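You operate a simulated robot arm through the tools that you are given. There is no shell and no other tool. Be economical: measure what you need, move in short steps, check, and stop when the job is done.

The job below is to be done with a simulated robot arm. You get a single attempt, and the scene is never put back.

## Task
Switch the loader off and give its felt two pumps of oil.
Fine: off first; felt slide out, oil dial on, pump, dial off, slide in; spill none. Where these are worked on the way, their far stop is far enough and under half their travel is too little: felt slide, oil dial.

Only the result counts: the job must be done as asked and must still hold three seconds after the hand-in. Knocking over, shifting, dropping, spilling or breaking anything else fails it.

## Robot
A 7-joint arm with a two-finger parallel gripper, fixed in place. Base frame: the origin is at the foot of the arm, x ahead of it, y to its left, z up. Readings come in mm, rad, newtons and seconds.
With the tool pointing down near the work surface it reaches from about 240 to 680 mm from the base axis. Its first joint turns from -1.152 to 1.152 rad. Payload 2.4 kg.
The TCP is the grasp point between the finger pads, 30 mm short of the fingertips. In the tool frame z runs along the fingers and y along their closing line. The gripper opens to 94 mm. The fingers are 28 mm wide and 10 mm thick; the gripper's body (50 by 96 mm) begins 55 mm behind the TCP.
Orientation is told as [roll, pitch, yaw] about the base's x, y, z axes, in that order, counted from this pose: with the fingers straight down and closing along the base's y, the tool's x points along the base's -x, its y along +y and its z along -z.

## Interface
- The arm moves only by the tool play_rows. Its argument "steps" is one flat list of numbers, 7 for each row, row after row: the shift along the tool's x, y, z in units of 25 mm (1.0 is 25 mm), then the turn, a rotation vector about the tool's x, y, z in units of 6 degrees (1.0 is 6 degrees), then the opening, from 0 (shut) to 1 (fully open). In form: [tx, ty, tz, rx, ry, rz, claw, tx, ty, tz, rx, ry, rz, claw, ...]. A call has 1 to 10 rows; each row shifts and turns the commanded pose from where the row before left it, along the tool's axes as they then stand. A call with a number of a shift or a turn outside -1 to 1 is refused whole. Each row takes 0.2 s and may step no farther than 50 mm and 0.15 rad from the row before; otherwise, or with a gripper value out of range, the whole call is refused. A pose out of reach is approached as far as the arm can. The call stops where the force on the tool passes 90 N (or 10 N more than at its start, if that is more) or the arm is blocked; 0.2 s more then pass. The fingers move at their own pace (about 153 mm/s each) and stop on an object; they squeeze with about 39 N. The grip force told is the motor's: it shows also when the fingers shut on nothing. Time passes only in rows, and 0.2 s behind the last, so rows that do not move let the fingers close. The reply holds the time, the measured pose of the TCP, the force on the tool along the base axes, the opening and the grip force, in the units named above and with some noise, with the torque about the TCP (base axes, N m) and any sound that the robot's microphone picked up.
- Cameras (640 x 400 px; columns grow to the right, rows downward): "scene" is fixed at [33.6, 464.6, 1456.1]; the picture's right is [-0.81, -0.59, 0.00], its down [-0.26, 0.36, -0.90] and it looks along [0.53, -0.72, -0.44] (base axes); focal length 334 px, centre (320, 200). "wrist" rides on the gripper at [76, 14, -102] in the tool frame; the picture's right is [-0.18, 0.98, 0.00], its down [-0.75, -0.14, -0.64] and it looks along [-0.63, -0.12, 0.77] (tool axes); focal length 243 px, centre (320, 200). There is no depth. A picture from a camera that has moved, and an enlarged one, comes with that camera's place and axes in the base frame and with its lens.
- grab_frame(camera): a new picture of that camera. It takes no simulated time.
- enlarge(camera, box): a new picture of the part [left, top, right, bottom] of that camera's present view, enlarged. It takes no simulated time.
- sign_off(): hands the job in; it is judged then, once.

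Go step by step. Nothing tells you positions but the pictures and the camera data: compare them with the known pose of the tool, close in by small moves and look again before you grip or let go. The budget is 120 turns and 68 pictures, counting those below and the enlarged ones. Unless the task says otherwise, let go and move clear before handing in, and close with one line.

The tools are called after "Emit:" as a command line: name --argument value ..., lists and objects as JSON in quotes. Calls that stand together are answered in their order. play_rows: Moves the arm, as the interface text tells. Its arguments: {"type":"object","properties":{"steps":{"type":"array","items":{"type":"number"}}},"required":["steps"]} The other tools are called the same way: grab_frame (camera) takes a picture; enlarge (camera, box) takes an enlarged picture of a part of a camera's view; sign_off () hands the job in.

At the start:

```text
time: 0.0
ee_pos: [379.2, 85.9, 1214.3]
tool_rot: [0.0, 0.0, 0.001]
force: [0.3, -0.2, 0.2]
moment: [0.01, 0.0, -0.02]
finger_gap: 94.2
grasp_force: 0.1
```

scene: 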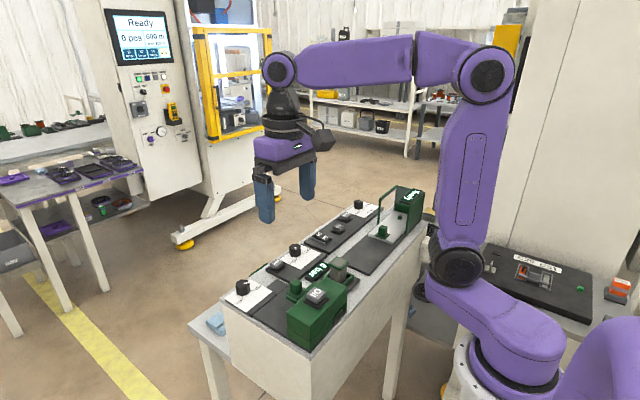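
wrist: 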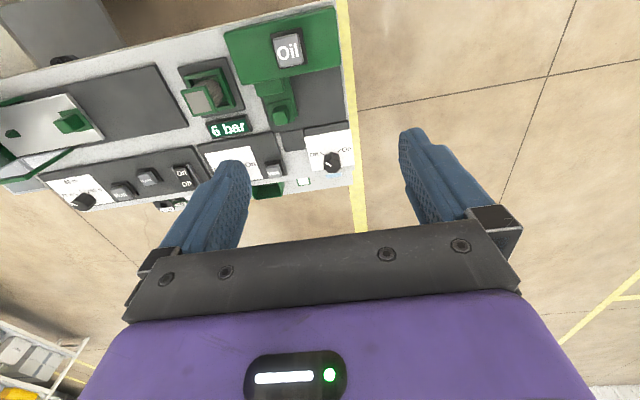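

I see a bench with green oil block, dials and rockers below the gripper; I'll enlarge both views to read the labels.

Emit:
enlarge --camera "scene" --box '[210, 240, 370, 360]'

Emit:
enlarge --camera "scene" --box '[290, 170, 440, 280]'

Emit:
enlarge --camera "wrist" --box '[170, 0, 370, 220]'

Emit:
enlarge --camera "wrist" --box '[0, 50, 220, 220]'

```text
3.33 times, centred on (290, 300) of scene
camera zoom: at [33.6, 464.6, 1456.1], right [-0.81, -0.59, 0.0], down [-0.26, 0.36, -0.9], along [0.53, -0.72, -0.44], focal length 1112 px, centre (420, -133)
```

zoom: 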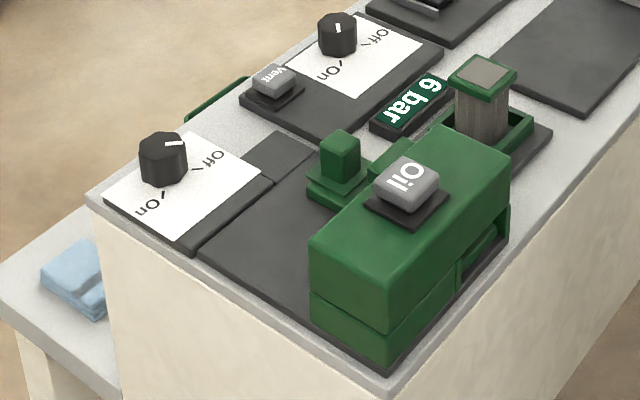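

```text
3.64 times, centred on (365, 225) of scene
camera zoom: at [33.6, 464.6, 1456.1], right [-0.81, -0.59, 0.0], down [-0.26, 0.36, -0.9], along [0.53, -0.72, -0.44], focal length 1213 px, centre (156, 109)
```

zoom: 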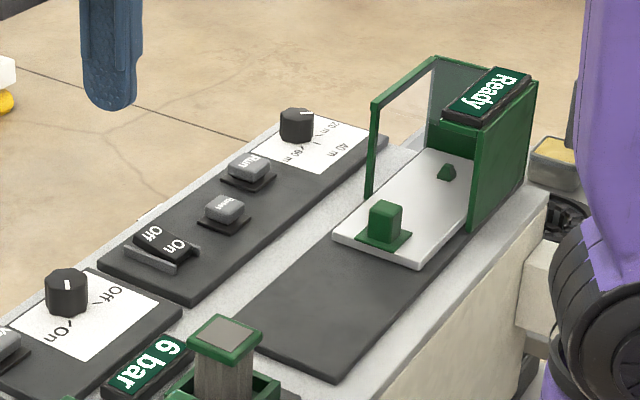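

```text
1.82 times, centred on (270, 110) of wrist
camera zoom: at [304.1, 98.9, 1317.9], right [0.18, 0.98, 0.0], down [0.75, -0.14, 0.64], along [0.63, -0.12, -0.77], focal length 441 px, centre (411, 364)
```

zoom: 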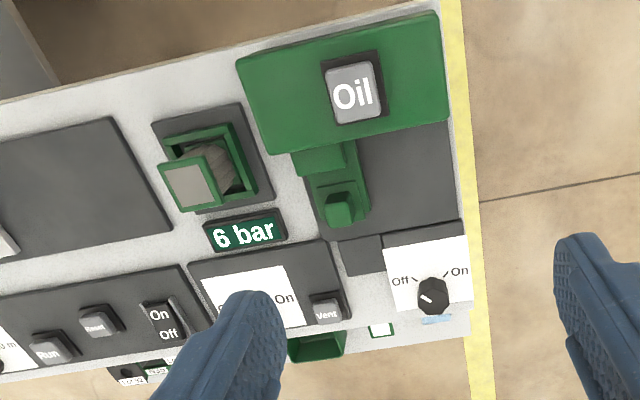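

```text
2.35 times, centred on (110, 135) of wrist
camera zoom: at [304.1, 98.9, 1317.9], right [0.18, 0.98, 0.0], down [0.75, -0.14, 0.64], along [0.63, -0.12, -0.77], focal length 571 px, centre (814, 353)
```

zoom: 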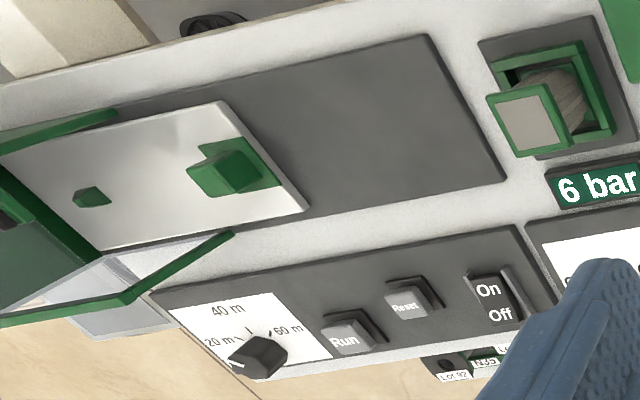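

The bench's oil block is near (347, 52, 987) and its dial near (537, 80, 934). I'll shift toward -x and -y to look at the rest of the bench.

Emit:
play_rows --steps '[1, -1, 0, 0, 0, 0, 1, 1, -1, 0, 0, 0, 0, 1, 1, -1, 0, 0, 0, 0, 1, 0, -1, 0, 0, 0, 0, 1, 0, -1, 0, 0, 0, 0, 1, 0, -1, 0, 0, 0, 0, 1]'

Emit:
grab_frame --camera "wrist"

Emit:
grab_frame --camera "scene"

```text
time: 1.4
ee_pos: [304.8, -64.0, 1213.4]
tool_rot: [-0.001, 0.001, 0.0]
force: [0.7, 0.2, 0.2]
moment: [0.01, -0.01, -0.01]
finger_gap: 94.0
grasp_force: 0.0
```

```text
61 pictures are left
camera wrist: at [228.5, -50.6, 1317.3], right [0.18, 0.98, 0.0], down [0.75, -0.14, 0.64], along [0.63, -0.12, -0.77], focal length 243 px, centre (320, 200)
```

wrist: 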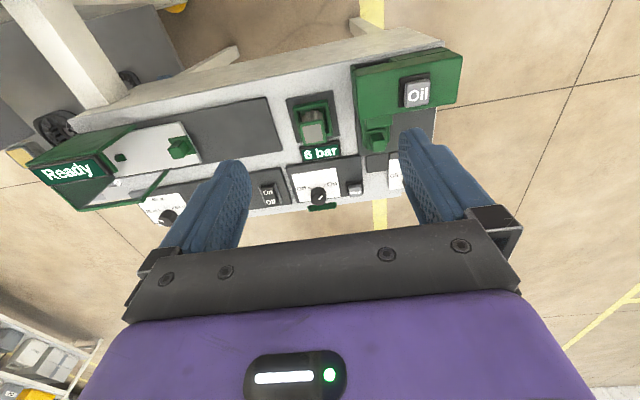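

```text
60 pictures are left
```

scene: 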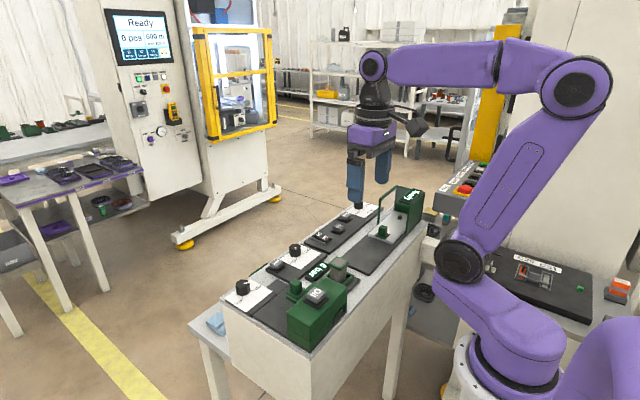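

Emit:
enlarge --camera "wrist" --box '[240, 40, 480, 220]'

Emit:
enlarge --camera "wrist" --box '[20, 80, 300, 230]'

Emit:
enlarge --camera "scene" --box '[450, 160, 640, 320]'

```text
2.22 times, centred on (360, 130) of wrist
camera zoom: at [228.5, -50.6, 1317.3], right [0.18, 0.98, 0.0], down [0.75, -0.14, 0.64], along [0.63, -0.12, -0.77], focal length 539 px, centre (231, 356)
```

zoom: 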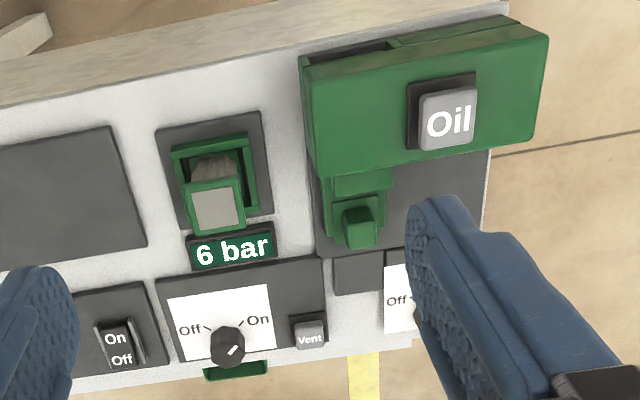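

```text
2.29 times, centred on (160, 155) of wrist
camera zoom: at [228.5, -50.6, 1317.3], right [0.18, 0.98, 0.0], down [0.75, -0.14, 0.64], along [0.63, -0.12, -0.77], focal length 555 px, centre (686, 303)
```

zoom: 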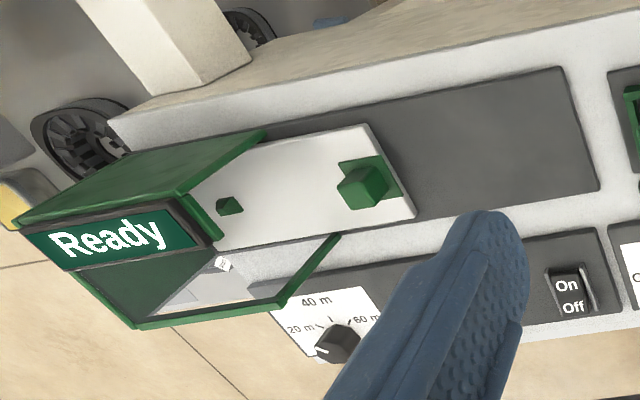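

```text
2.50 times, centred on (545, 240) of scene
camera zoom: at [33.6, 464.6, 1456.1], right [-0.81, -0.59, 0.0], down [-0.26, 0.36, -0.9], along [0.53, -0.72, -0.44], focal length 834 px, centre (-242, 100)
```

zoom: 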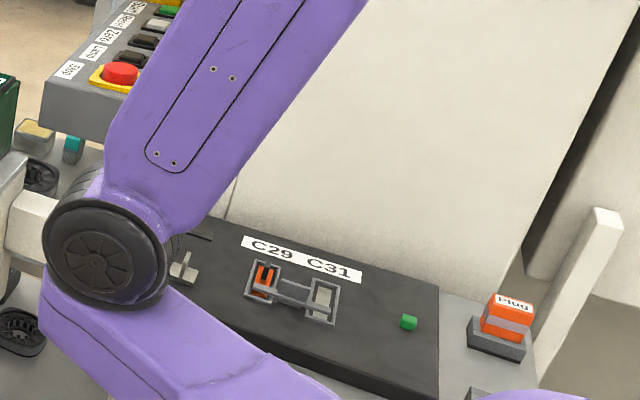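

Emit:
enlarge --camera "scene" --box '[440, 150, 510, 210]'

Emit:
enlarge --camera "scene" --box '[100, 0, 200, 160]'

```text
6.67 times, centred on (475, 180) of scene
camera zoom: at [33.6, 464.6, 1456.1], right [-0.81, -0.59, 0.0], down [-0.26, 0.36, -0.9], along [0.53, -0.72, -0.44], focal length 2223 px, centre (-713, 333)
```

zoom: 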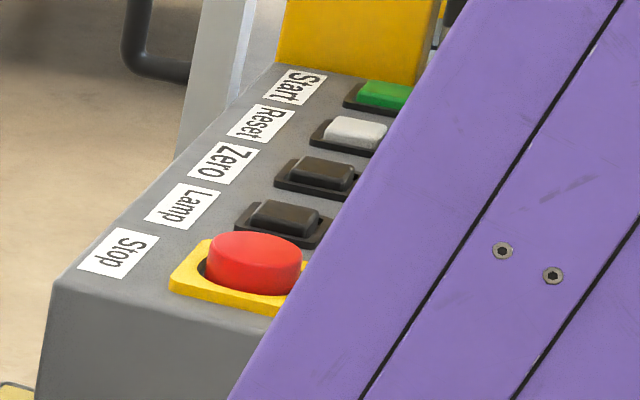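

```text
2.50 times, centred on (150, 80) of scene
camera zoom: at [33.6, 464.6, 1456.1], right [-0.81, -0.59, 0.0], down [-0.26, 0.36, -0.9], along [0.53, -0.72, -0.44], focal length 834 px, centre (745, 500)
```

zoom: 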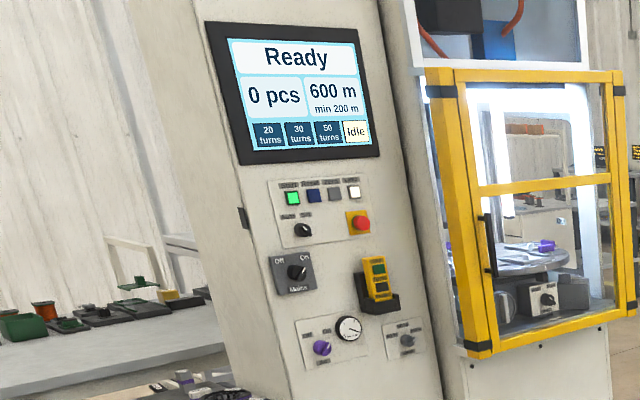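

The loader bench's On/Off rocker seems the loader switch. I'll look harder at the oil block, slide and knobs.

Emit:
enlarge --camera "scene" --box '[270, 250, 350, 300]'

Emit:
enlarge --camera "wrist" --box '[340, 40, 470, 150]'

Emit:
enlarge --camera "scene" --box '[280, 215, 360, 270]'

```text
8.00 times, centred on (310, 275) of scene
camera zoom: at [33.6, 464.6, 1456.1], right [-0.81, -0.59, 0.0], down [-0.26, 0.36, -0.9], along [0.53, -0.72, -0.44], focal length 2668 px, centre (400, -400)
```

zoom: 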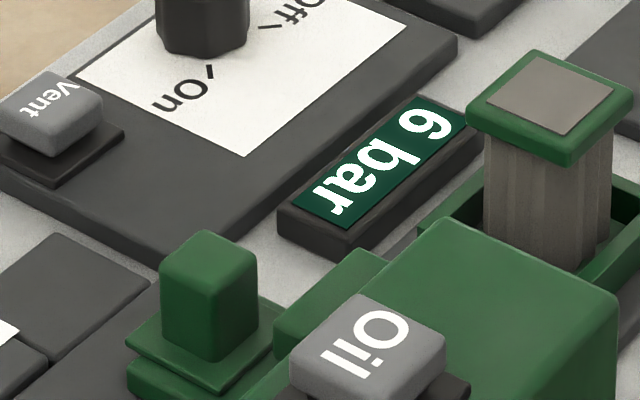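

```text
3.64 times, centred on (405, 95) of wrist
camera zoom: at [228.5, -50.6, 1317.3], right [0.18, 0.98, 0.0], down [0.75, -0.14, 0.64], along [0.63, -0.12, -0.77], focal length 882 px, centre (11, 582)
```

zoom: 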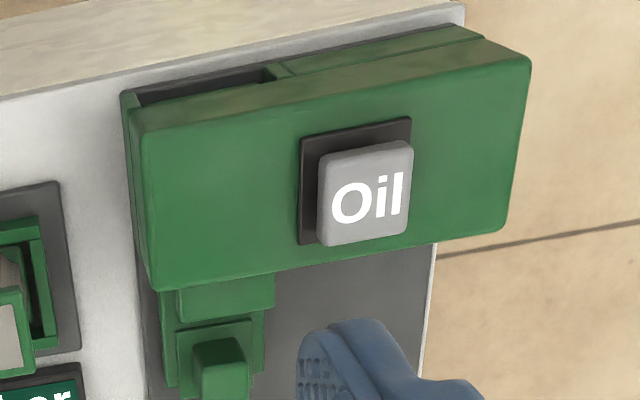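

```text
7.27 times, centred on (320, 242) of scene
camera zoom: at [33.6, 464.6, 1456.1], right [-0.81, -0.59, 0.0], down [-0.26, 0.36, -0.9], along [0.53, -0.72, -0.44], focal length 2425 px, centre (320, -109)
```

zoom: 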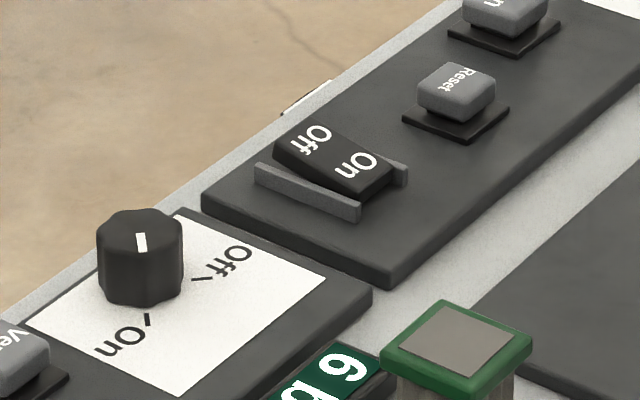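

The rocker has its On end pressed; the Off end (toward +x) is raised near (534, -211, 929). I'll move above it with the fingers shut and look from closer.

Emit:
play_rows --steps '[-0.9, -0.58, 0.7, 0, 0, 0, 0, -0.9, -0.58, 0.7, 0, 0, 0, 0, -0.9, -0.58, 0.7, 0, 0, 0, 0, -0.9, -0.58, 0.7, 0, 0, 0, 0, -0.9, -0.58, 0.7, 0, 0, 0, 0, -0.9, -0.58, 0.7, 0, 0, 0, 0, -0.9, -0.58, 0.7, 0, 0, 0, 0, -0.9, -0.58, 0.7, 0, 0, 0, 0, -0.9, -0.58, 0.7, 0, 0, 0, 0, -0.9, -0.58, 0.7, 0, 0, 0, 0]'

Emit:
grab_frame --camera "wrist"

Emit:
enlarge --camera "scene" --box '[260, 160, 420, 280]'

```text
time: 3.6
ee_pos: [529.2, -207.9, 1040.3]
tool_rot: [0.0, -0.001, -0.001]
force: [0.1, -0.2, 0.1]
moment: [-0.03, 0.02, -0.01]
finger_gap: 0.0
grasp_force: 32.8
```

```text
51 pictures are left
camera wrist: at [453.7, -195.7, 1143.2], right [0.18, 0.98, 0.0], down [0.75, -0.14, 0.64], along [0.63, -0.12, -0.77], focal length 243 px, centre (320, 200)
```

wrist: 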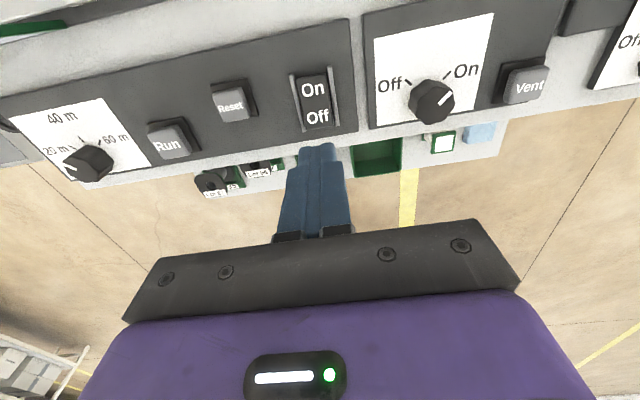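

```text
3.33 times, centred on (340, 220) of scene
camera zoom: at [33.6, 464.6, 1456.1], right [-0.81, -0.59, 0.0], down [-0.26, 0.36, -0.9], along [0.53, -0.72, -0.44], focal length 1112 px, centre (253, 133)
```

zoom: 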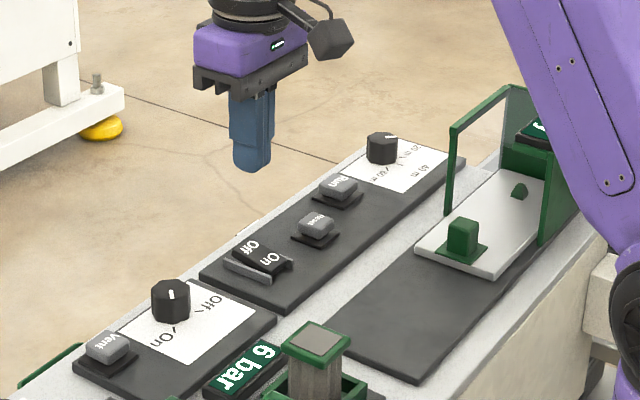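

The rocker's Off label is at about (533, -213, 929). I'll line up at x≈541 and lower toward it.

Emit:
play_rows --steps '[-0.48, -0.18, 0.8, 0, 0, 0, 0, 0, 0, 1, 0, 0, 0, 0, 0, 0, 0.6, 0, 0, 0, 0, 0, 0, 0.4, 0, 0, 0, 0, 0, 0, 0.2, 0, 0, 0, 0, 0, 0, 0.2, 0, 0, 0, 0]'

Emit:
enlarge --camera "scene" --box '[280, 190, 360, 250]'

```text
time: 5.0
ee_pos: [541.2, -213.7, 960.2]
tool_rot: [0.001, 0.002, -0.001]
force: [0.8, 0.8, 1.1]
moment: [0.0, -0.02, 0.0]
finger_gap: 0.0
grasp_force: 32.7
```

```text
6.67 times, centred on (320, 220) of scene
camera zoom: at [33.6, 464.6, 1456.1], right [-0.81, -0.59, 0.0], down [-0.26, 0.36, -0.9], along [0.53, -0.72, -0.44], focal length 2223 px, centre (320, 67)
```

zoom: 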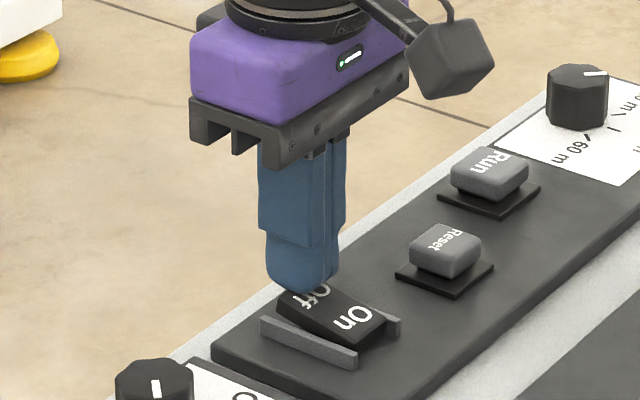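

The fingertip is just above the Off end. Pressing down in small steps.

Emit:
play_rows --steps '[0, 0, 0.16, 0, 0, 0, 0, 0, 0, 0.16, 0, 0, 0, 0, 0, 0, 0.16, 0, 0, 0, 0, 0, 0, 0.16, 0, 0, 0, 0]'

Emit:
enlarge --camera "scene" --box '[280, 190, 360, 250]'

```text
time: 6.0
ee_pos: [545.3, -214.6, 955.1]
tool_rot: [-0.005, -0.012, 0.001]
force: [-0.3, 1.6, 5.9]
moment: [-0.01, 0.11, -0.03]
finger_gap: 0.0
grasp_force: 32.9
stopped in row 4: the force on the tool passed its limit at 97 N (the readings are from after the stop); the commanded pose is now the measured one
```

```text
6.67 times, centred on (320, 220) of scene
camera zoom: at [33.5, 464.6, 1456.1], right [-0.81, -0.59, 0.0], down [-0.26, 0.36, -0.9], along [0.53, -0.72, -0.44], focal length 2223 px, centre (320, 67)
```

zoom: 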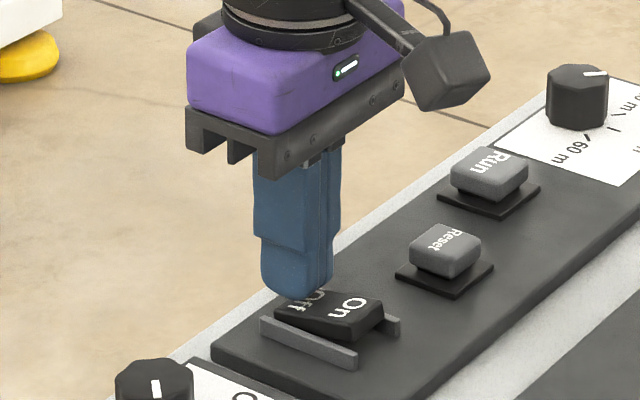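

The Off end is now down and the On end up. I lift clear and go above the slide handle, around (430, 11, 954).

Emit:
play_rows --steps '[0, 0, -1, 0, 0, 0, 0, 0, 0, -1, 0, 0, 0, 0, 0, 0, -1, 0, 0, 0, 0, 0, 0, -1, 0, 0, 0, 0]'

Emit:
play_rows --steps '[0.5, 1, 0, 0, 0, 0, 0.5, 0.5, 1, 0, 0, 0, 0, 0.5, 0.5, 1, 0, 0, 0, 0, 0.5, 0.5, 1, 0, 0, 0, 0, 0.5, 0.5, 1, 0, 0, 0, 0, 0.5, 0.5, 1, 0, 0, 0, 0, 0.5, 0.5, 1, 0, 0, 0, 0, 0.5, 0.5, 1, 0, 0, 0, 0, 0.5, 0.5, 1, 0, 0, 0, 0, 0.5]'

Emit:
grab_frame --camera "wrist"

Emit:
enlarge --camera "scene" --box '[250, 190, 370, 310]'

```text
time: 7.0
ee_pos: [544.3, -215.4, 1053.8]
tool_rot: [-0.002, -0.01, 0.002]
force: [-0.6, -0.1, 0.1]
moment: [-0.01, 0.03, -0.03]
finger_gap: 0.2
grasp_force: 32.9
```

```text
time: 8.9
ee_pos: [430.2, 10.4, 1051.4]
tool_rot: [-0.002, -0.01, 0.001]
force: [0.0, -0.1, -0.1]
moment: [0.01, 0.01, 0.0]
finger_gap: 46.8
grasp_force: 0.0
```

```text
47 pictures are left
camera wrist: at [353.4, 23.6, 1154.7], right [0.18, 0.98, 0.0], down [0.75, -0.14, 0.65], along [0.64, -0.12, -0.76], focal length 243 px, centre (320, 200)
```

wrist: 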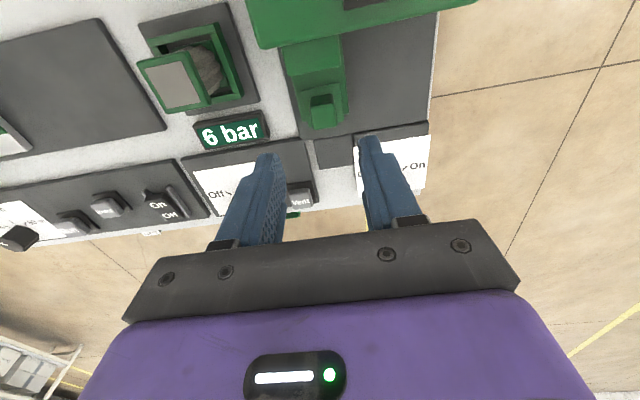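

```text
3.33 times, centred on (310, 250) of scene
camera zoom: at [33.6, 464.6, 1456.1], right [-0.81, -0.59, 0.0], down [-0.26, 0.36, -0.9], along [0.53, -0.72, -0.44], focal length 1112 px, centre (353, 33)
```

zoom: 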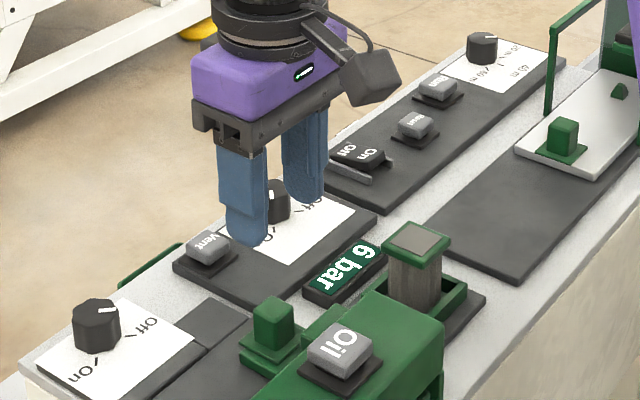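

Emit:
enlarge --camera "wrist" --box '[240, 0, 460, 160]'

Emit:
enlarge --camera "scene" --box '[280, 270, 350, 350]'

```text
2.50 times, centred on (350, 80) of wrist
camera zoom: at [353.4, 23.6, 1154.7], right [0.18, 0.98, 0.0], down [0.75, -0.14, 0.65], along [0.64, -0.12, -0.76], focal length 606 px, centre (245, 500)
```

zoom: 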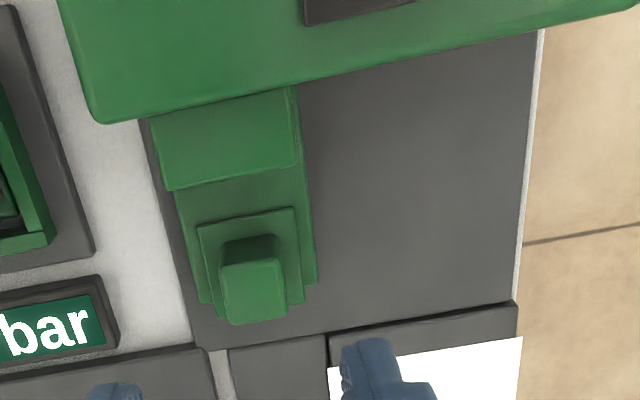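

```text
5.00 times, centred on (315, 310) of scene
camera zoom: at [33.6, 464.6, 1456.1], right [-0.81, -0.59, 0.0], down [-0.26, 0.36, -0.9], along [0.53, -0.72, -0.44], focal length 1667 px, centre (345, -350)
```

zoom: 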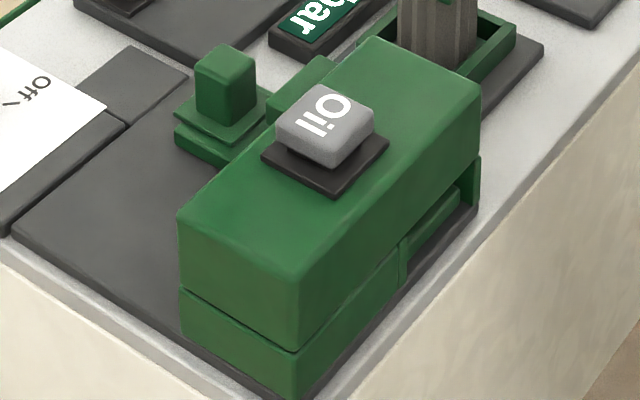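

The slide appears to run along x, with a bare strip in front for its travel. I'll lower onto the handle with the fingers on its ±y sides.

Emit:
play_rows --steps '[0, 0.05, 1, 0, 0.095, 0, 0.5, 0, 0, 1, 0, 0, 0, 0.5, 0, 0, 0.7, 0, 0, 0, 0.5, 0, 0, 0.5, 0, 0, 0, 0.5]'

Emit:
grab_frame --camera "wrist"

Emit:
enlarge --camera "scene" --box '[250, 230, 350, 310]'

```text
time: 9.9
ee_pos: [432.3, 9.3, 971.8]
tool_rot: [-0.003, -0.002, 0.001]
force: [0.6, 0.0, -0.5]
moment: [-0.03, -0.03, -0.01]
finger_gap: 46.8
grasp_force: 0.0
```

```text
43 pictures are left
camera wrist: at [354.9, 24.2, 1075.1], right [0.18, 0.98, 0.0], down [0.75, -0.14, 0.64], along [0.63, -0.12, -0.77], focal length 243 px, centre (320, 200)
```

wrist: 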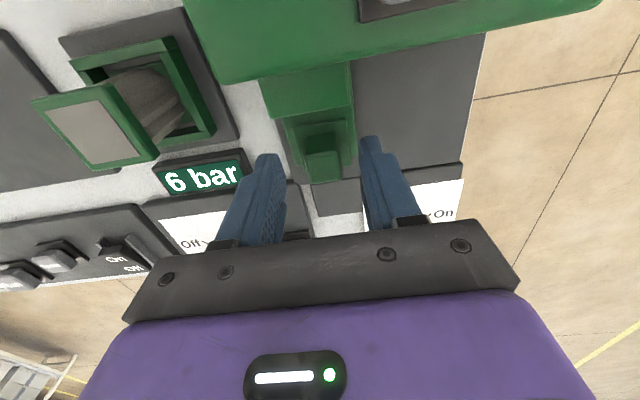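

```text
5.00 times, centred on (300, 270) of scene
camera zoom: at [33.6, 464.6, 1456.1], right [-0.81, -0.59, 0.0], down [-0.26, 0.36, -0.9], along [0.53, -0.72, -0.44], focal length 1667 px, centre (420, -150)
```

zoom: 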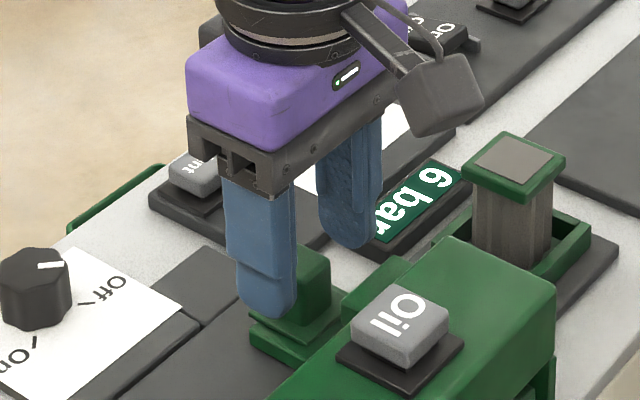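

The handle is between the fingers. I lower 10 mm more and close.

Emit:
play_rows --steps '[0, 0.05, 0.4, 0, 0, 0, 0.5, 0, 0, 0, 0, 0, 0, 0.1, 0, 0, 0, 0, 0, 0, 0.0, 0, 0, 0, 0, 0, 0, 0.0]'

Emit:
enlarge --camera "scene" --box '[250, 230, 350, 310]'

```text
time: 10.9
ee_pos: [430.8, 11.8, 962.7]
tool_rot: [-0.003, 0.0, 0.003]
force: [-0.4, 5.1, 1.7]
moment: [0.55, 0.13, -0.34]
finger_gap: 21.9
grasp_force: 45.1
```

```text
5.00 times, centred on (300, 270) of scene
camera zoom: at [33.5, 464.7, 1456.1], right [-0.81, -0.59, 0.0], down [-0.26, 0.36, -0.9], along [0.53, -0.72, -0.44], focal length 1667 px, centre (420, -150)
```

zoom: 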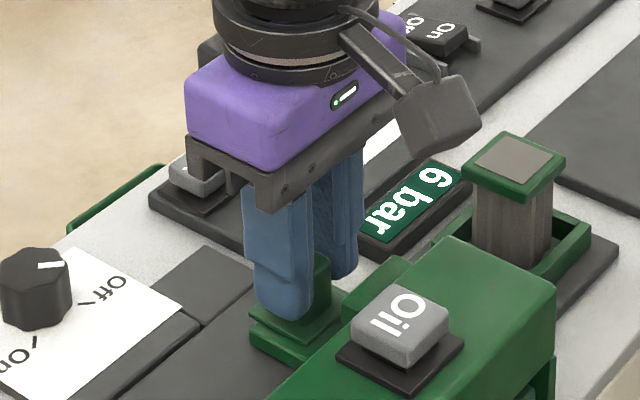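

Gripped (22 mm). Trying a gentle pull in +x.

Emit:
play_rows --steps '[-0.16, 0, 0, 0, 0, 0, 0, -0.16, 0, 0, 0, 0, 0, 0, -0.16, 0, 0, 0, 0, 0, 0]'

Emit:
enlarge --camera "scene" --box '[250, 230, 350, 310]'

```text
time: 11.8
ee_pos: [444.3, 12.3, 962.8]
tool_rot: [-0.004, -0.001, 0.001]
force: [-1.1, 2.2, 3.2]
moment: [0.42, 0.03, -0.15]
finger_gap: 21.5
grasp_force: 45.2
```

```text
5.00 times, centred on (300, 270) of scene
camera zoom: at [33.5, 464.6, 1456.1], right [-0.81, -0.59, 0.0], down [-0.26, 0.36, -0.9], along [0.53, -0.72, -0.44], focal length 1667 px, centre (420, -150)
```

zoom: 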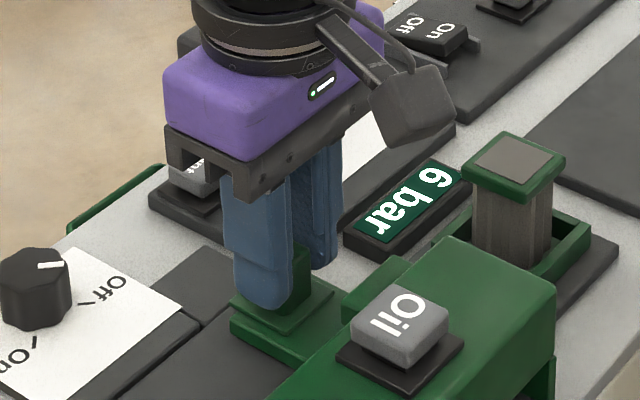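

It slides. I keep pulling to the far stop.

Emit:
play_rows --steps '[-0.3, 0, 0, 0, 0, 0, 0, -0.3, 0, 0, 0, 0, 0, 0, -0.3, 0, 0, 0, 0, 0, 0, -0.3, 0, 0, 0, 0, 0, 0]'

Emit:
enlarge --camera "scene" --box '[250, 230, 350, 310]'

Emit:
grab_frame --camera "wrist"

```text
time: 12.8
ee_pos: [474.4, 11.8, 962.0]
tool_rot: [-0.003, -0.007, 0.001]
force: [-0.9, -0.8, 34.0]
moment: [0.22, 0.45, -0.15]
finger_gap: 21.9
grasp_force: 44.4
```

```text
5.00 times, centred on (300, 270) of scene
camera zoom: at [33.0, 464.5, 1456.2], right [-0.81, -0.59, 0.0], down [-0.26, 0.36, -0.9], along [0.53, -0.72, -0.44], focal length 1667 px, centre (420, -150)
```

zoom: 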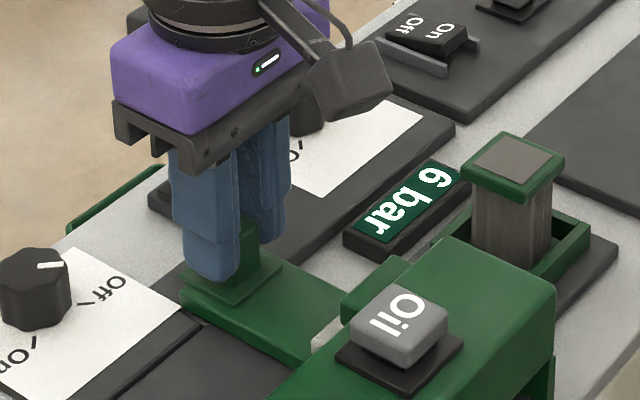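

```text
38 pictures are left
camera wrist: at [397.7, 25.9, 1065.4], right [0.18, 0.98, 0.0], down [0.75, -0.14, 0.65], along [0.64, -0.12, -0.76], focal length 243 px, centre (320, 200)
```

wrist: 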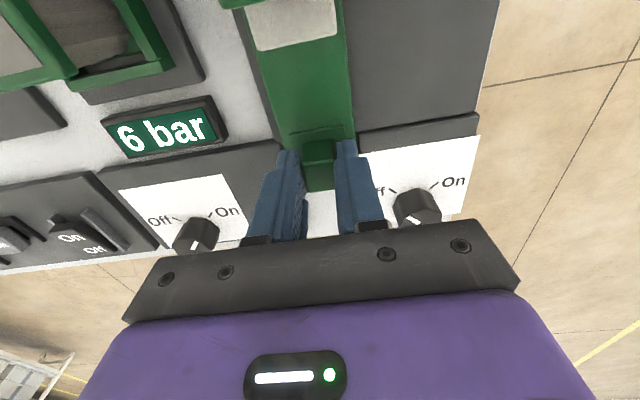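

The white felt is emerging, but there's 34 N upward on the tool. I ease up slightly and check.

Emit:
play_rows --steps '[0, 0, -0.08, 0, 0, 0, 0, -0.16, 0, 0, 0, 0, 0, 0]'

```text
time: 13.3
ee_pos: [476.7, 12.4, 962.9]
tool_rot: [-0.003, 0.001, 0.0]
force: [-1.0, -2.5, -2.7]
moment: [0.25, -1.41, -0.22]
finger_gap: 21.9
grasp_force: 44.2
```

Emit:
play_rows --steps '[-0.16, 0, 0, 0, 0, 0, 0, -0.16, 0, 0, 0, 0, 0, 0, -0.16, 0, 0, 0, 0, 0, 0]'

Emit:
enlarge --camera "scene" --box '[250, 230, 350, 310]'

```text
time: 14.2
ee_pos: [487.4, 12.0, 963.4]
tool_rot: [-0.003, 0.006, -0.001]
force: [-2.2, -5.6, -36.2]
moment: [0.19, -0.76, -0.1]
finger_gap: 21.8
grasp_force: 44.4
```

```text
5.00 times, centred on (300, 270) of scene
camera zoom: at [34.1, 464.4, 1456.2], right [-0.81, -0.59, 0.0], down [-0.26, 0.36, -0.9], along [0.53, -0.72, -0.44], focal length 1667 px, centre (420, -150)
```

zoom: 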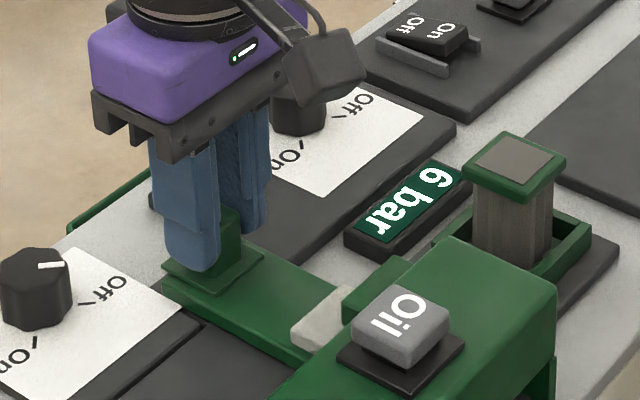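

Emit:
play_rows --steps '[-0.2, 0, 0.06, 0, 0, 0, 0, -0.2, 0, 0, 0, 0, 0, 0, -0.2, 0, 0, 0, 0, 0, 0, -0.2, 0, 0, 0, 0, 0, 0]'

Emit:
enlarge --camera "scene" --box '[230, 230, 350, 320]'

```text
time: 15.2
ee_pos: [499.8, 12.7, 960.2]
tool_rot: [-0.007, 0.029, 0.002]
force: [-46.8, -9.3, 10.3]
moment: [0.24, 0.73, -0.14]
finger_gap: 21.9
grasp_force: 44.7
```

```text
4.44 times, centred on (290, 275) of scene
camera zoom: at [32.1, 464.3, 1456.3], right [-0.81, -0.59, 0.0], down [-0.26, 0.36, -0.9], along [0.53, -0.72, -0.44], focal length 1482 px, centre (453, -133)
```

zoom: 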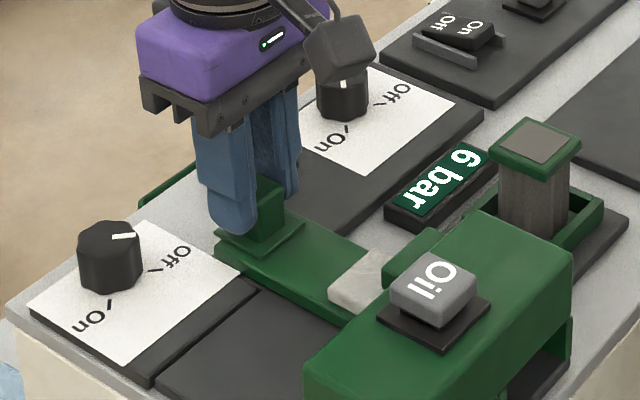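

The slide is at its far stop (68 mm). I release, lift and go above the oil dial with the gripper turned 45° ready for the turn.

Emit:
play_rows --steps '[0.08, 0, 0, 0, 0, 0, 0, 0, 0, 0, 0, 0, 0, 0.5, 0, 0, 0, 0, 0, 0, 0.5, 0, 0, -1, 0, -0.3, 0, 0.5, 0, 0, -1, 0, 0, 0, 0.5, 0, 0, -1, 0, 0, 0, 0.5, 0, 0, -0.8, 0, 0, 0, 0.5]'

Emit:
play_rows --steps '[-0.5, 0.8, 0, 0, 0, 0, 0.5, -0.5, 0.8, 0, 0, 0, 0, 0.5, -0.4, 0.9, 0, 0, 0, 0, 0.5]'

Emit:
grab_frame --camera "wrist"

Emit:
enlarge --camera "scene" --box '[200, 230, 350, 340]'

```text
time: 16.8
ee_pos: [505.3, 11.7, 1057.4]
tool_rot: [-0.005, -0.032, 0.001]
force: [0.1, -0.5, 0.0]
moment: [-0.03, 0.03, 0.0]
finger_gap: 46.9
grasp_force: 0.0
```

```text
time: 17.6
ee_pos: [541.3, 76.3, 1058.6]
tool_rot: [-0.003, -0.033, 0.004]
force: [0.5, -0.9, -0.1]
moment: [-0.01, 0.01, -0.02]
finger_gap: 47.0
grasp_force: 0.0
```

```text
35 pictures are left
camera wrist: at [459.8, 90.2, 1160.0], right [0.18, 0.98, 0.0], down [0.73, -0.14, 0.67], along [0.66, -0.12, -0.75], focal length 243 px, centre (320, 200)
```

wrist: 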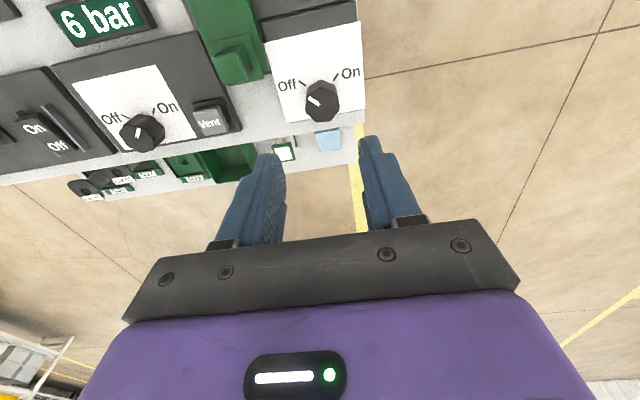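

```text
3.64 times, centred on (275, 285) of scene
camera zoom: at [33.6, 464.5, 1456.1], right [-0.81, -0.59, 0.0], down [-0.26, 0.36, -0.9], along [0.53, -0.72, -0.44], focal length 1213 px, centre (484, -109)
```

zoom: 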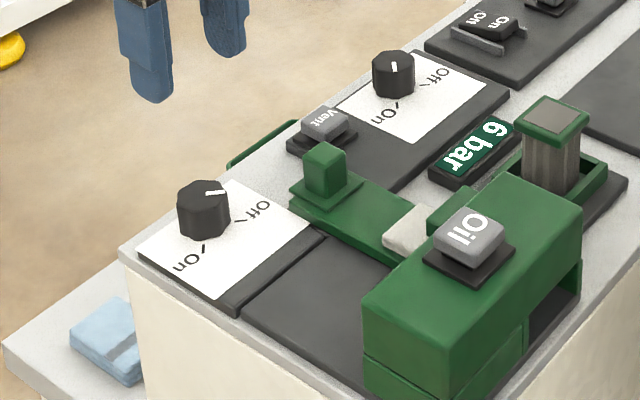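

Emit:
enlarge --camera "wrist" --box '[70, 20, 370, 200]'

Emit:
enlarge --camera "scene" --box '[240, 230, 320, 300]'

```text
2.13 times, centred on (220, 110) of wrist
camera zoom: at [459.8, 90.2, 1160.0], right [0.18, 0.98, 0.0], down [0.73, -0.14, 0.67], along [0.66, -0.12, -0.75], focal length 518 px, centre (533, 392)
```

zoom: 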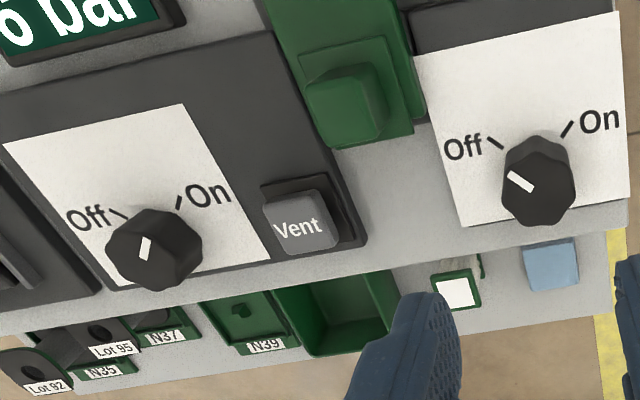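

```text
5.71 times, centred on (280, 265) of scene
camera zoom: at [33.6, 464.5, 1456.1], right [-0.81, -0.59, 0.0], down [-0.26, 0.36, -0.9], along [0.53, -0.72, -0.44], focal length 1906 px, centre (549, -171)
```

zoom: 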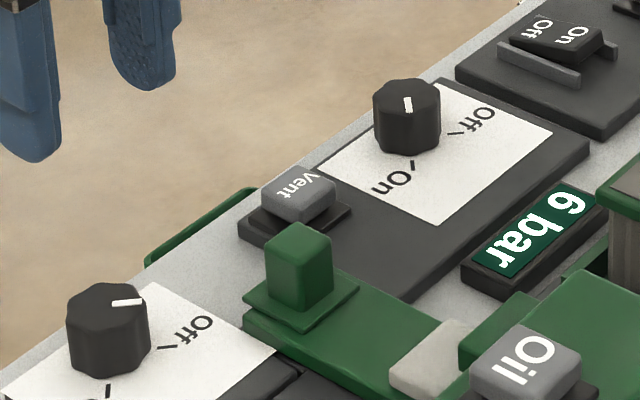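

Slide is out with the felt showing; oil dial at about (544, 76, 934) pointing Off. I'll turn the gripper 45° and lower partway.

Emit:
play_rows --steps '[-0.1, 0, 0.3, 0, 0.31, 0, 0.5, 0, 0, 0.25, 0, 0, -0.94, 0.5, 0, 0, 0.25, 0, 0, -0.94, 0.5, 0, 0, 0.25, 0, 0, -0.94, 0.5, 0, 0, 0.25, 0, 0, -0.94, 0.5, 0, 0, 0.25, 0, 0, -0.94, 0.5, 0, 0, 0.25, 0, 0, -0.94, 0.5, 0, 0, 0.25, 0, 0, -0.94, 0.5, 0, 0, 0.25, 0, 0, -0.92, 0.5]'

Emit:
grab_frame --camera "wrist"

Emit:
enlarge --camera "scene" --box '[210, 220, 330, 310]'

```text
time: 19.6
ee_pos: [543.2, 75.7, 1002.8]
tool_rot: [-0.004, 0.002, 0.788]
force: [-0.4, 0.2, 0.1]
moment: [0.01, 0.01, 0.02]
finger_gap: 47.3
grasp_force: 0.0
```

```text
31 pictures are left
camera wrist: at [478.7, 31.6, 1105.8], right [-0.57, 0.82, 0.0], down [0.63, 0.44, 0.64], along [0.53, 0.36, -0.77], focal length 243 px, centre (320, 200)
```

wrist: 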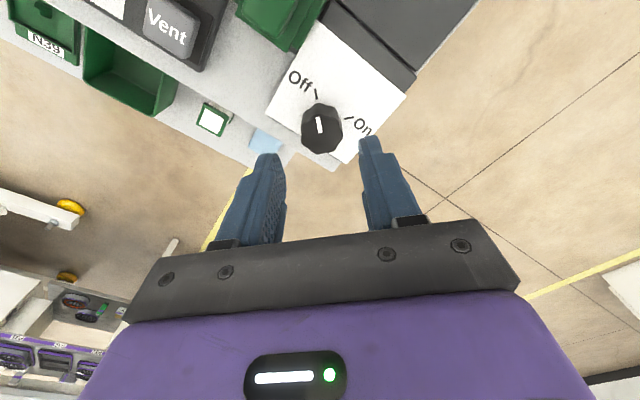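

```text
4.44 times, centred on (270, 265) of scene
camera zoom: at [33.6, 464.6, 1456.1], right [-0.81, -0.59, 0.0], down [-0.26, 0.36, -0.9], along [0.53, -0.72, -0.44], focal length 1482 px, centre (542, -89)
```

zoom: 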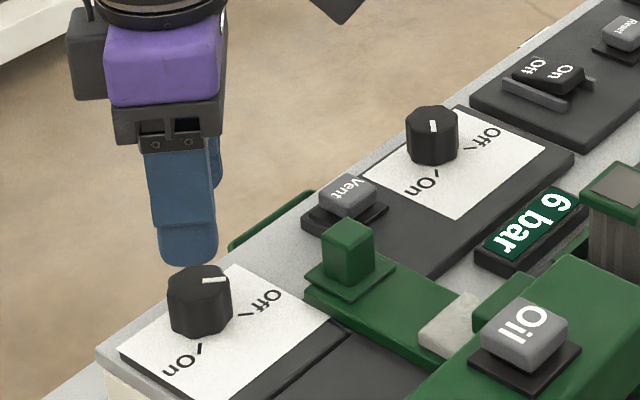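

Aligned over the knob. I lower to z≈948, checking contact.

Emit:
play_rows --steps '[0.04, 0, 1, 0, 0, 0, 0.5, 0, 0, 0.5, 0, 0, 0, 0.5, 0, 0, 0.3, 0, 0, 0, 0.5, 0, 0, 0.2, 0, 0, 0, 0.5, 0, 0, 0.1, 0, 0, 0, 0.5]'

Emit:
enlarge --camera "scene" --box '[210, 250, 290, 310]'

```text
time: 20.8
ee_pos: [541.9, 75.3, 948.8]
tool_rot: [-0.002, 0.003, 0.786]
force: [-0.3, 0.5, -0.1]
moment: [0.01, 0.0, -0.01]
finger_gap: 46.9
grasp_force: 0.0
```

```text
6.67 times, centred on (250, 280) of scene
camera zoom: at [33.6, 464.6, 1456.1], right [-0.81, -0.59, 0.0], down [-0.26, 0.36, -0.9], along [0.53, -0.72, -0.44], focal length 2223 px, centre (787, -333)
```

zoom: 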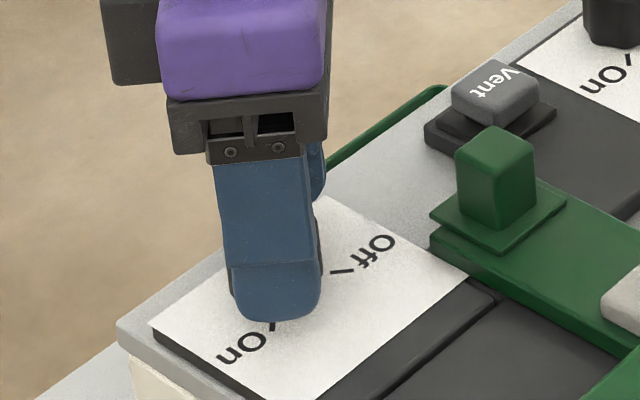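

Fingers straddle the knob. Closing, then turning toward On.

Emit:
play_rows --steps '[0, 0, 0, 0, 0, 0, 0.1, 0, 0, 0, 0, 0, 0, 0, 0, 0, 0, 0, 0, 0, 0]'

Emit:
play_rows --steps '[0, 0, 0, 0, 0, 1, 0, 0, 0, 0, 0, 0, 1, 0, 0, 0, 0, 0, 0, 1, 0, 0, 0, 0, 0, 0, 1, 0, 0, 0, 0, 0, 0, 1, 0, 0, 0, 0, 0, 0, 1, 0, 0, 0, 0, 0, 0, 1, 0]'

```text
time: 21.6
ee_pos: [541.0, 75.4, 949.4]
tool_rot: [-0.003, 0.004, 0.788]
force: [-2.3, 1.9, -1.2]
moment: [0.44, 0.33, -0.08]
finger_gap: 32.0
grasp_force: 44.9
```

```text
time: 23.1
ee_pos: [540.9, 78.0, 949.8]
tool_rot: [-0.003, 0.004, 0.055]
force: [-21.5, 20.8, 18.0]
moment: [0.96, 0.39, 0.08]
finger_gap: 31.7
grasp_force: 44.7
```

Emit:
play_rows --steps '[0.03, 0.03, -0.02, 0, 0, 1, 0, 0, 0, 0, 0, 0, 1, 0, 0, 0, 0, 0, 0, 1, 0, 0, 0, 0, 0, 0, 1, 0, 0, 0, 0, 0, 0, 1, 0, 0, 0, 0, 0, 0, 1, 0]'

Emit:
enlarge --camera "scene" --box '[210, 250, 290, 310]'

```text
time: 24.6
ee_pos: [540.8, 80.4, 949.0]
tool_rot: [-0.003, -0.001, -0.572]
force: [-10.4, 24.9, -3.8]
moment: [0.79, -0.66, 0.04]
finger_gap: 31.5
grasp_force: 44.8
```

```text
6.67 times, centred on (250, 280) of scene
camera zoom: at [33.3, 465.2, 1455.9], right [-0.81, -0.59, 0.0], down [-0.26, 0.36, -0.9], along [0.53, -0.72, -0.44], focal length 2223 px, centre (787, -333)
```

zoom: 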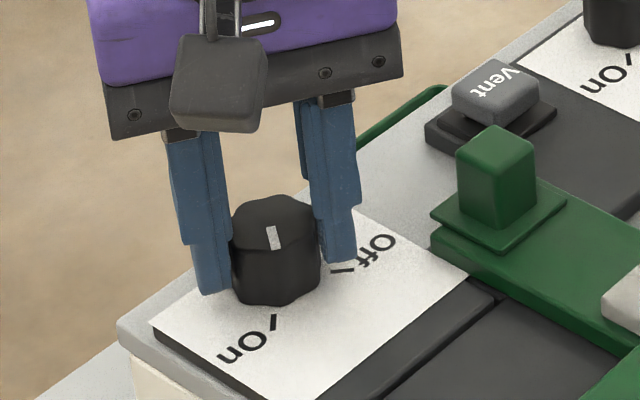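

Turned 78°; the pointer is just short of On. Continuing a little to the stop.

Emit:
play_rows --steps '[0, 0.02, 0, 0, 0, 1, 0, 0, 0, 0, 0, 0, 1, 0, 0, 0, 0, 0, 0, 0.8, 0]'

Emit:
enlarge --camera "scene" --box '[210, 250, 290, 310]'

```text
time: 25.4
ee_pos: [543.0, 79.7, 949.2]
tool_rot: [0.002, -0.003, -0.863]
force: [3.3, 25.9, -9.4]
moment: [0.45, 0.31, 0.52]
finger_gap: 31.3
grasp_force: 44.8
```

```text
6.67 times, centred on (250, 280) of scene
camera zoom: at [33.9, 465.3, 1455.9], right [-0.81, -0.59, 0.0], down [-0.26, 0.36, -0.9], along [0.53, -0.72, -0.44], focal length 2223 px, centre (787, -333)
```

zoom: 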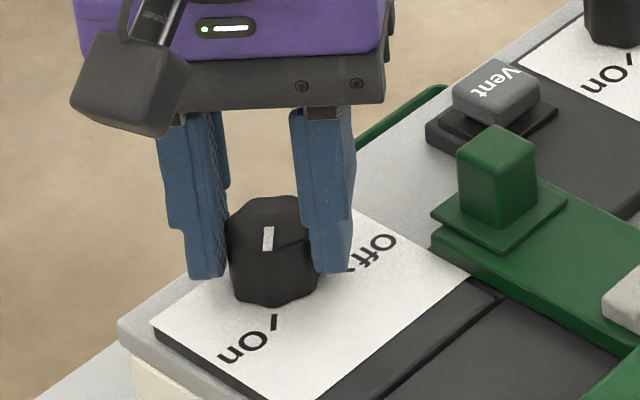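

The dial is at its On stop. Releasing, lifting, turning back and travelling to above the Oil button with fingers shut.

Emit:
play_rows --steps '[0, 0, 0, 0, 0, 0, 0.5, 0, 0, 0, 0, 0, 0, 0.5, 0, 0, -1, 0, 0, 0, 0.5, 0, 0, -1, 0, 0, 0, 0.5, 0, 0, -1, 0, 0, 0, 0.5, 0, 0, -1, 0, 0, 0, 0.5]'

Emit:
play_rows --steps '[0, 0, 0, 0, 0, -0.92, 0, 0, 0, 0, 0, 0, -0.92, 0, 0, 0, 0, 0, 0, -0.92, 0, 0, 0, 0, 0, 0, -0.92, 0, 0, 0, 0, 0, 0, -0.92, 0, 0, 0, 0, 0, 0, -0.92, 0, 0, 0, 0, 0, 0, -0.92, 0, 0, 0, 0, 0, 0, -0.92, 0, 0, 0, 0, 0, 0, -0.92, 0]'

Emit:
play_rows --steps '[0.97, -0.14, 0, 0, 0, 0, 0, 0.97, -0.14, 0, 0, 0, 0, 0, 0.97, -0.14, 0, 0, 0, 0, 0, 0.97, -0.14, 0, 0, 0, 0, 0, 0.97, -0.14, 0, 0, 0, 0, 0, 0.97, -0.14, 0, 0, 0, 0, 0, 0.97, -0.14, 0, 0, 0, 0, 0, 0.97, -0.14, 0, 0, 0, 0, 0]'

Emit:
grab_frame --camera "wrist"

Emit:
enlarge --camera "scene" --box '[210, 220, 370, 350]'

```text
time: 26.8
ee_pos: [540.1, 75.8, 1051.1]
tool_rot: [-0.004, 0.0, -0.868]
force: [-0.1, 0.1, -0.3]
moment: [0.0, 0.03, 0.0]
finger_gap: 46.7
grasp_force: 0.0
```

```text
time: 28.8
ee_pos: [540.8, 76.0, 1049.0]
tool_rot: [-0.005, 0.0, 0.003]
force: [0.2, -0.5, 0.3]
moment: [0.01, 0.0, 0.02]
finger_gap: 0.1
grasp_force: 32.9
```

```text
time: 30.6
ee_pos: [347.0, 49.6, 1051.0]
tool_rot: [-0.003, 0.001, -0.002]
force: [0.2, 0.7, 0.5]
moment: [0.03, 0.01, 0.02]
finger_gap: 0.0
grasp_force: 32.7
```

```text
26 pictures are left
camera wrist: at [272.0, 62.7, 1153.9], right [0.18, 0.98, 0.0], down [0.75, -0.14, 0.64], along [0.63, -0.12, -0.77], focal length 243 px, centre (320, 200)
```

wrist: 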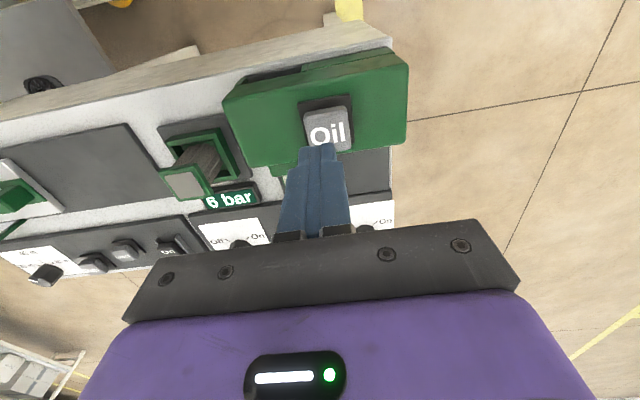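

```text
3.08 times, centred on (290, 285) of scene
camera zoom: at [33.6, 464.6, 1456.1], right [-0.81, -0.59, 0.0], down [-0.26, 0.36, -0.9], along [0.53, -0.72, -0.44], focal length 1026 px, centre (412, -62)
```

zoom: 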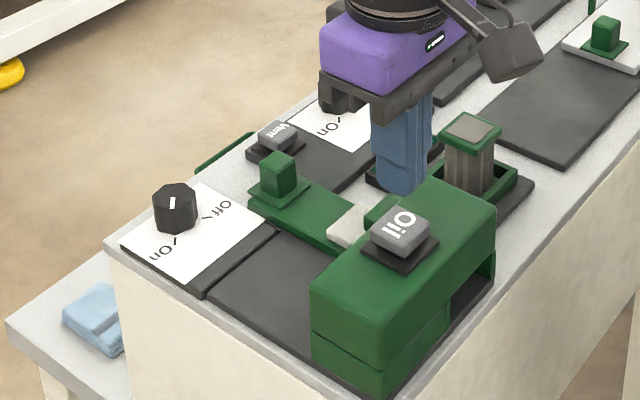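

Over the Oil button at about (346, 52, 987). Lowering onto it for the first pump.

Emit:
play_rows --steps '[0, 0.1, 1, 0, 0, 0, 0, 0, 0, 0.2, 0, 0, 0, 0, 0, 0, 0.12, 0, 0, 0, 0, 0, 0, 0.12, 0, 0, 0, 0]'

```text
time: 31.6
ee_pos: [348.1, 50.0, 1014.6]
tool_rot: [-0.005, -0.002, -0.002]
force: [-5.1, -5.4, 30.9]
moment: [-0.16, 0.26, 0.03]
finger_gap: 0.0
grasp_force: 33.4
heard: click
```

A click: first stroke made. I lift off fully and look for oil on the felt.

Emit:
play_rows --steps '[0, 0, -0.3, 0, 0, 0, 0, 0, 0, -0.3, 0, 0, 0, 0, 0, 0, 0, 0, 0, 0, 0]'

Emit:
enlarge --camera "scene" --box '[260, 240, 350, 310]'

```text
time: 32.4
ee_pos: [347.8, 51.6, 1028.5]
tool_rot: [-0.002, 0.0, 0.0]
force: [-0.4, -0.3, -0.6]
moment: [0.0, 0.06, -0.02]
finger_gap: 0.0
grasp_force: 32.9
```

```text
5.71 times, centred on (305, 275) of scene
camera zoom: at [33.6, 464.6, 1456.1], right [-0.81, -0.59, 0.0], down [-0.26, 0.36, -0.9], along [0.53, -0.72, -0.44], focal length 1906 px, centre (406, -229)
```

zoom: 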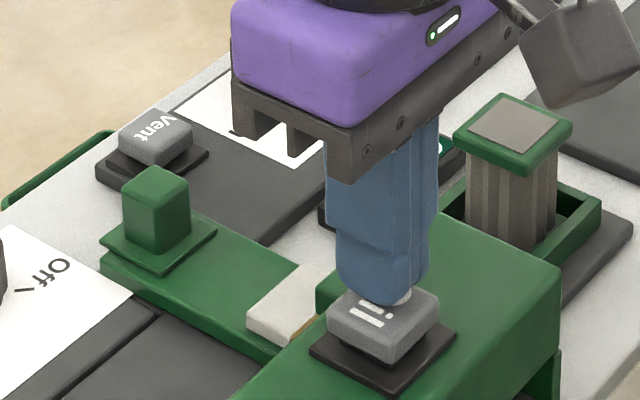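

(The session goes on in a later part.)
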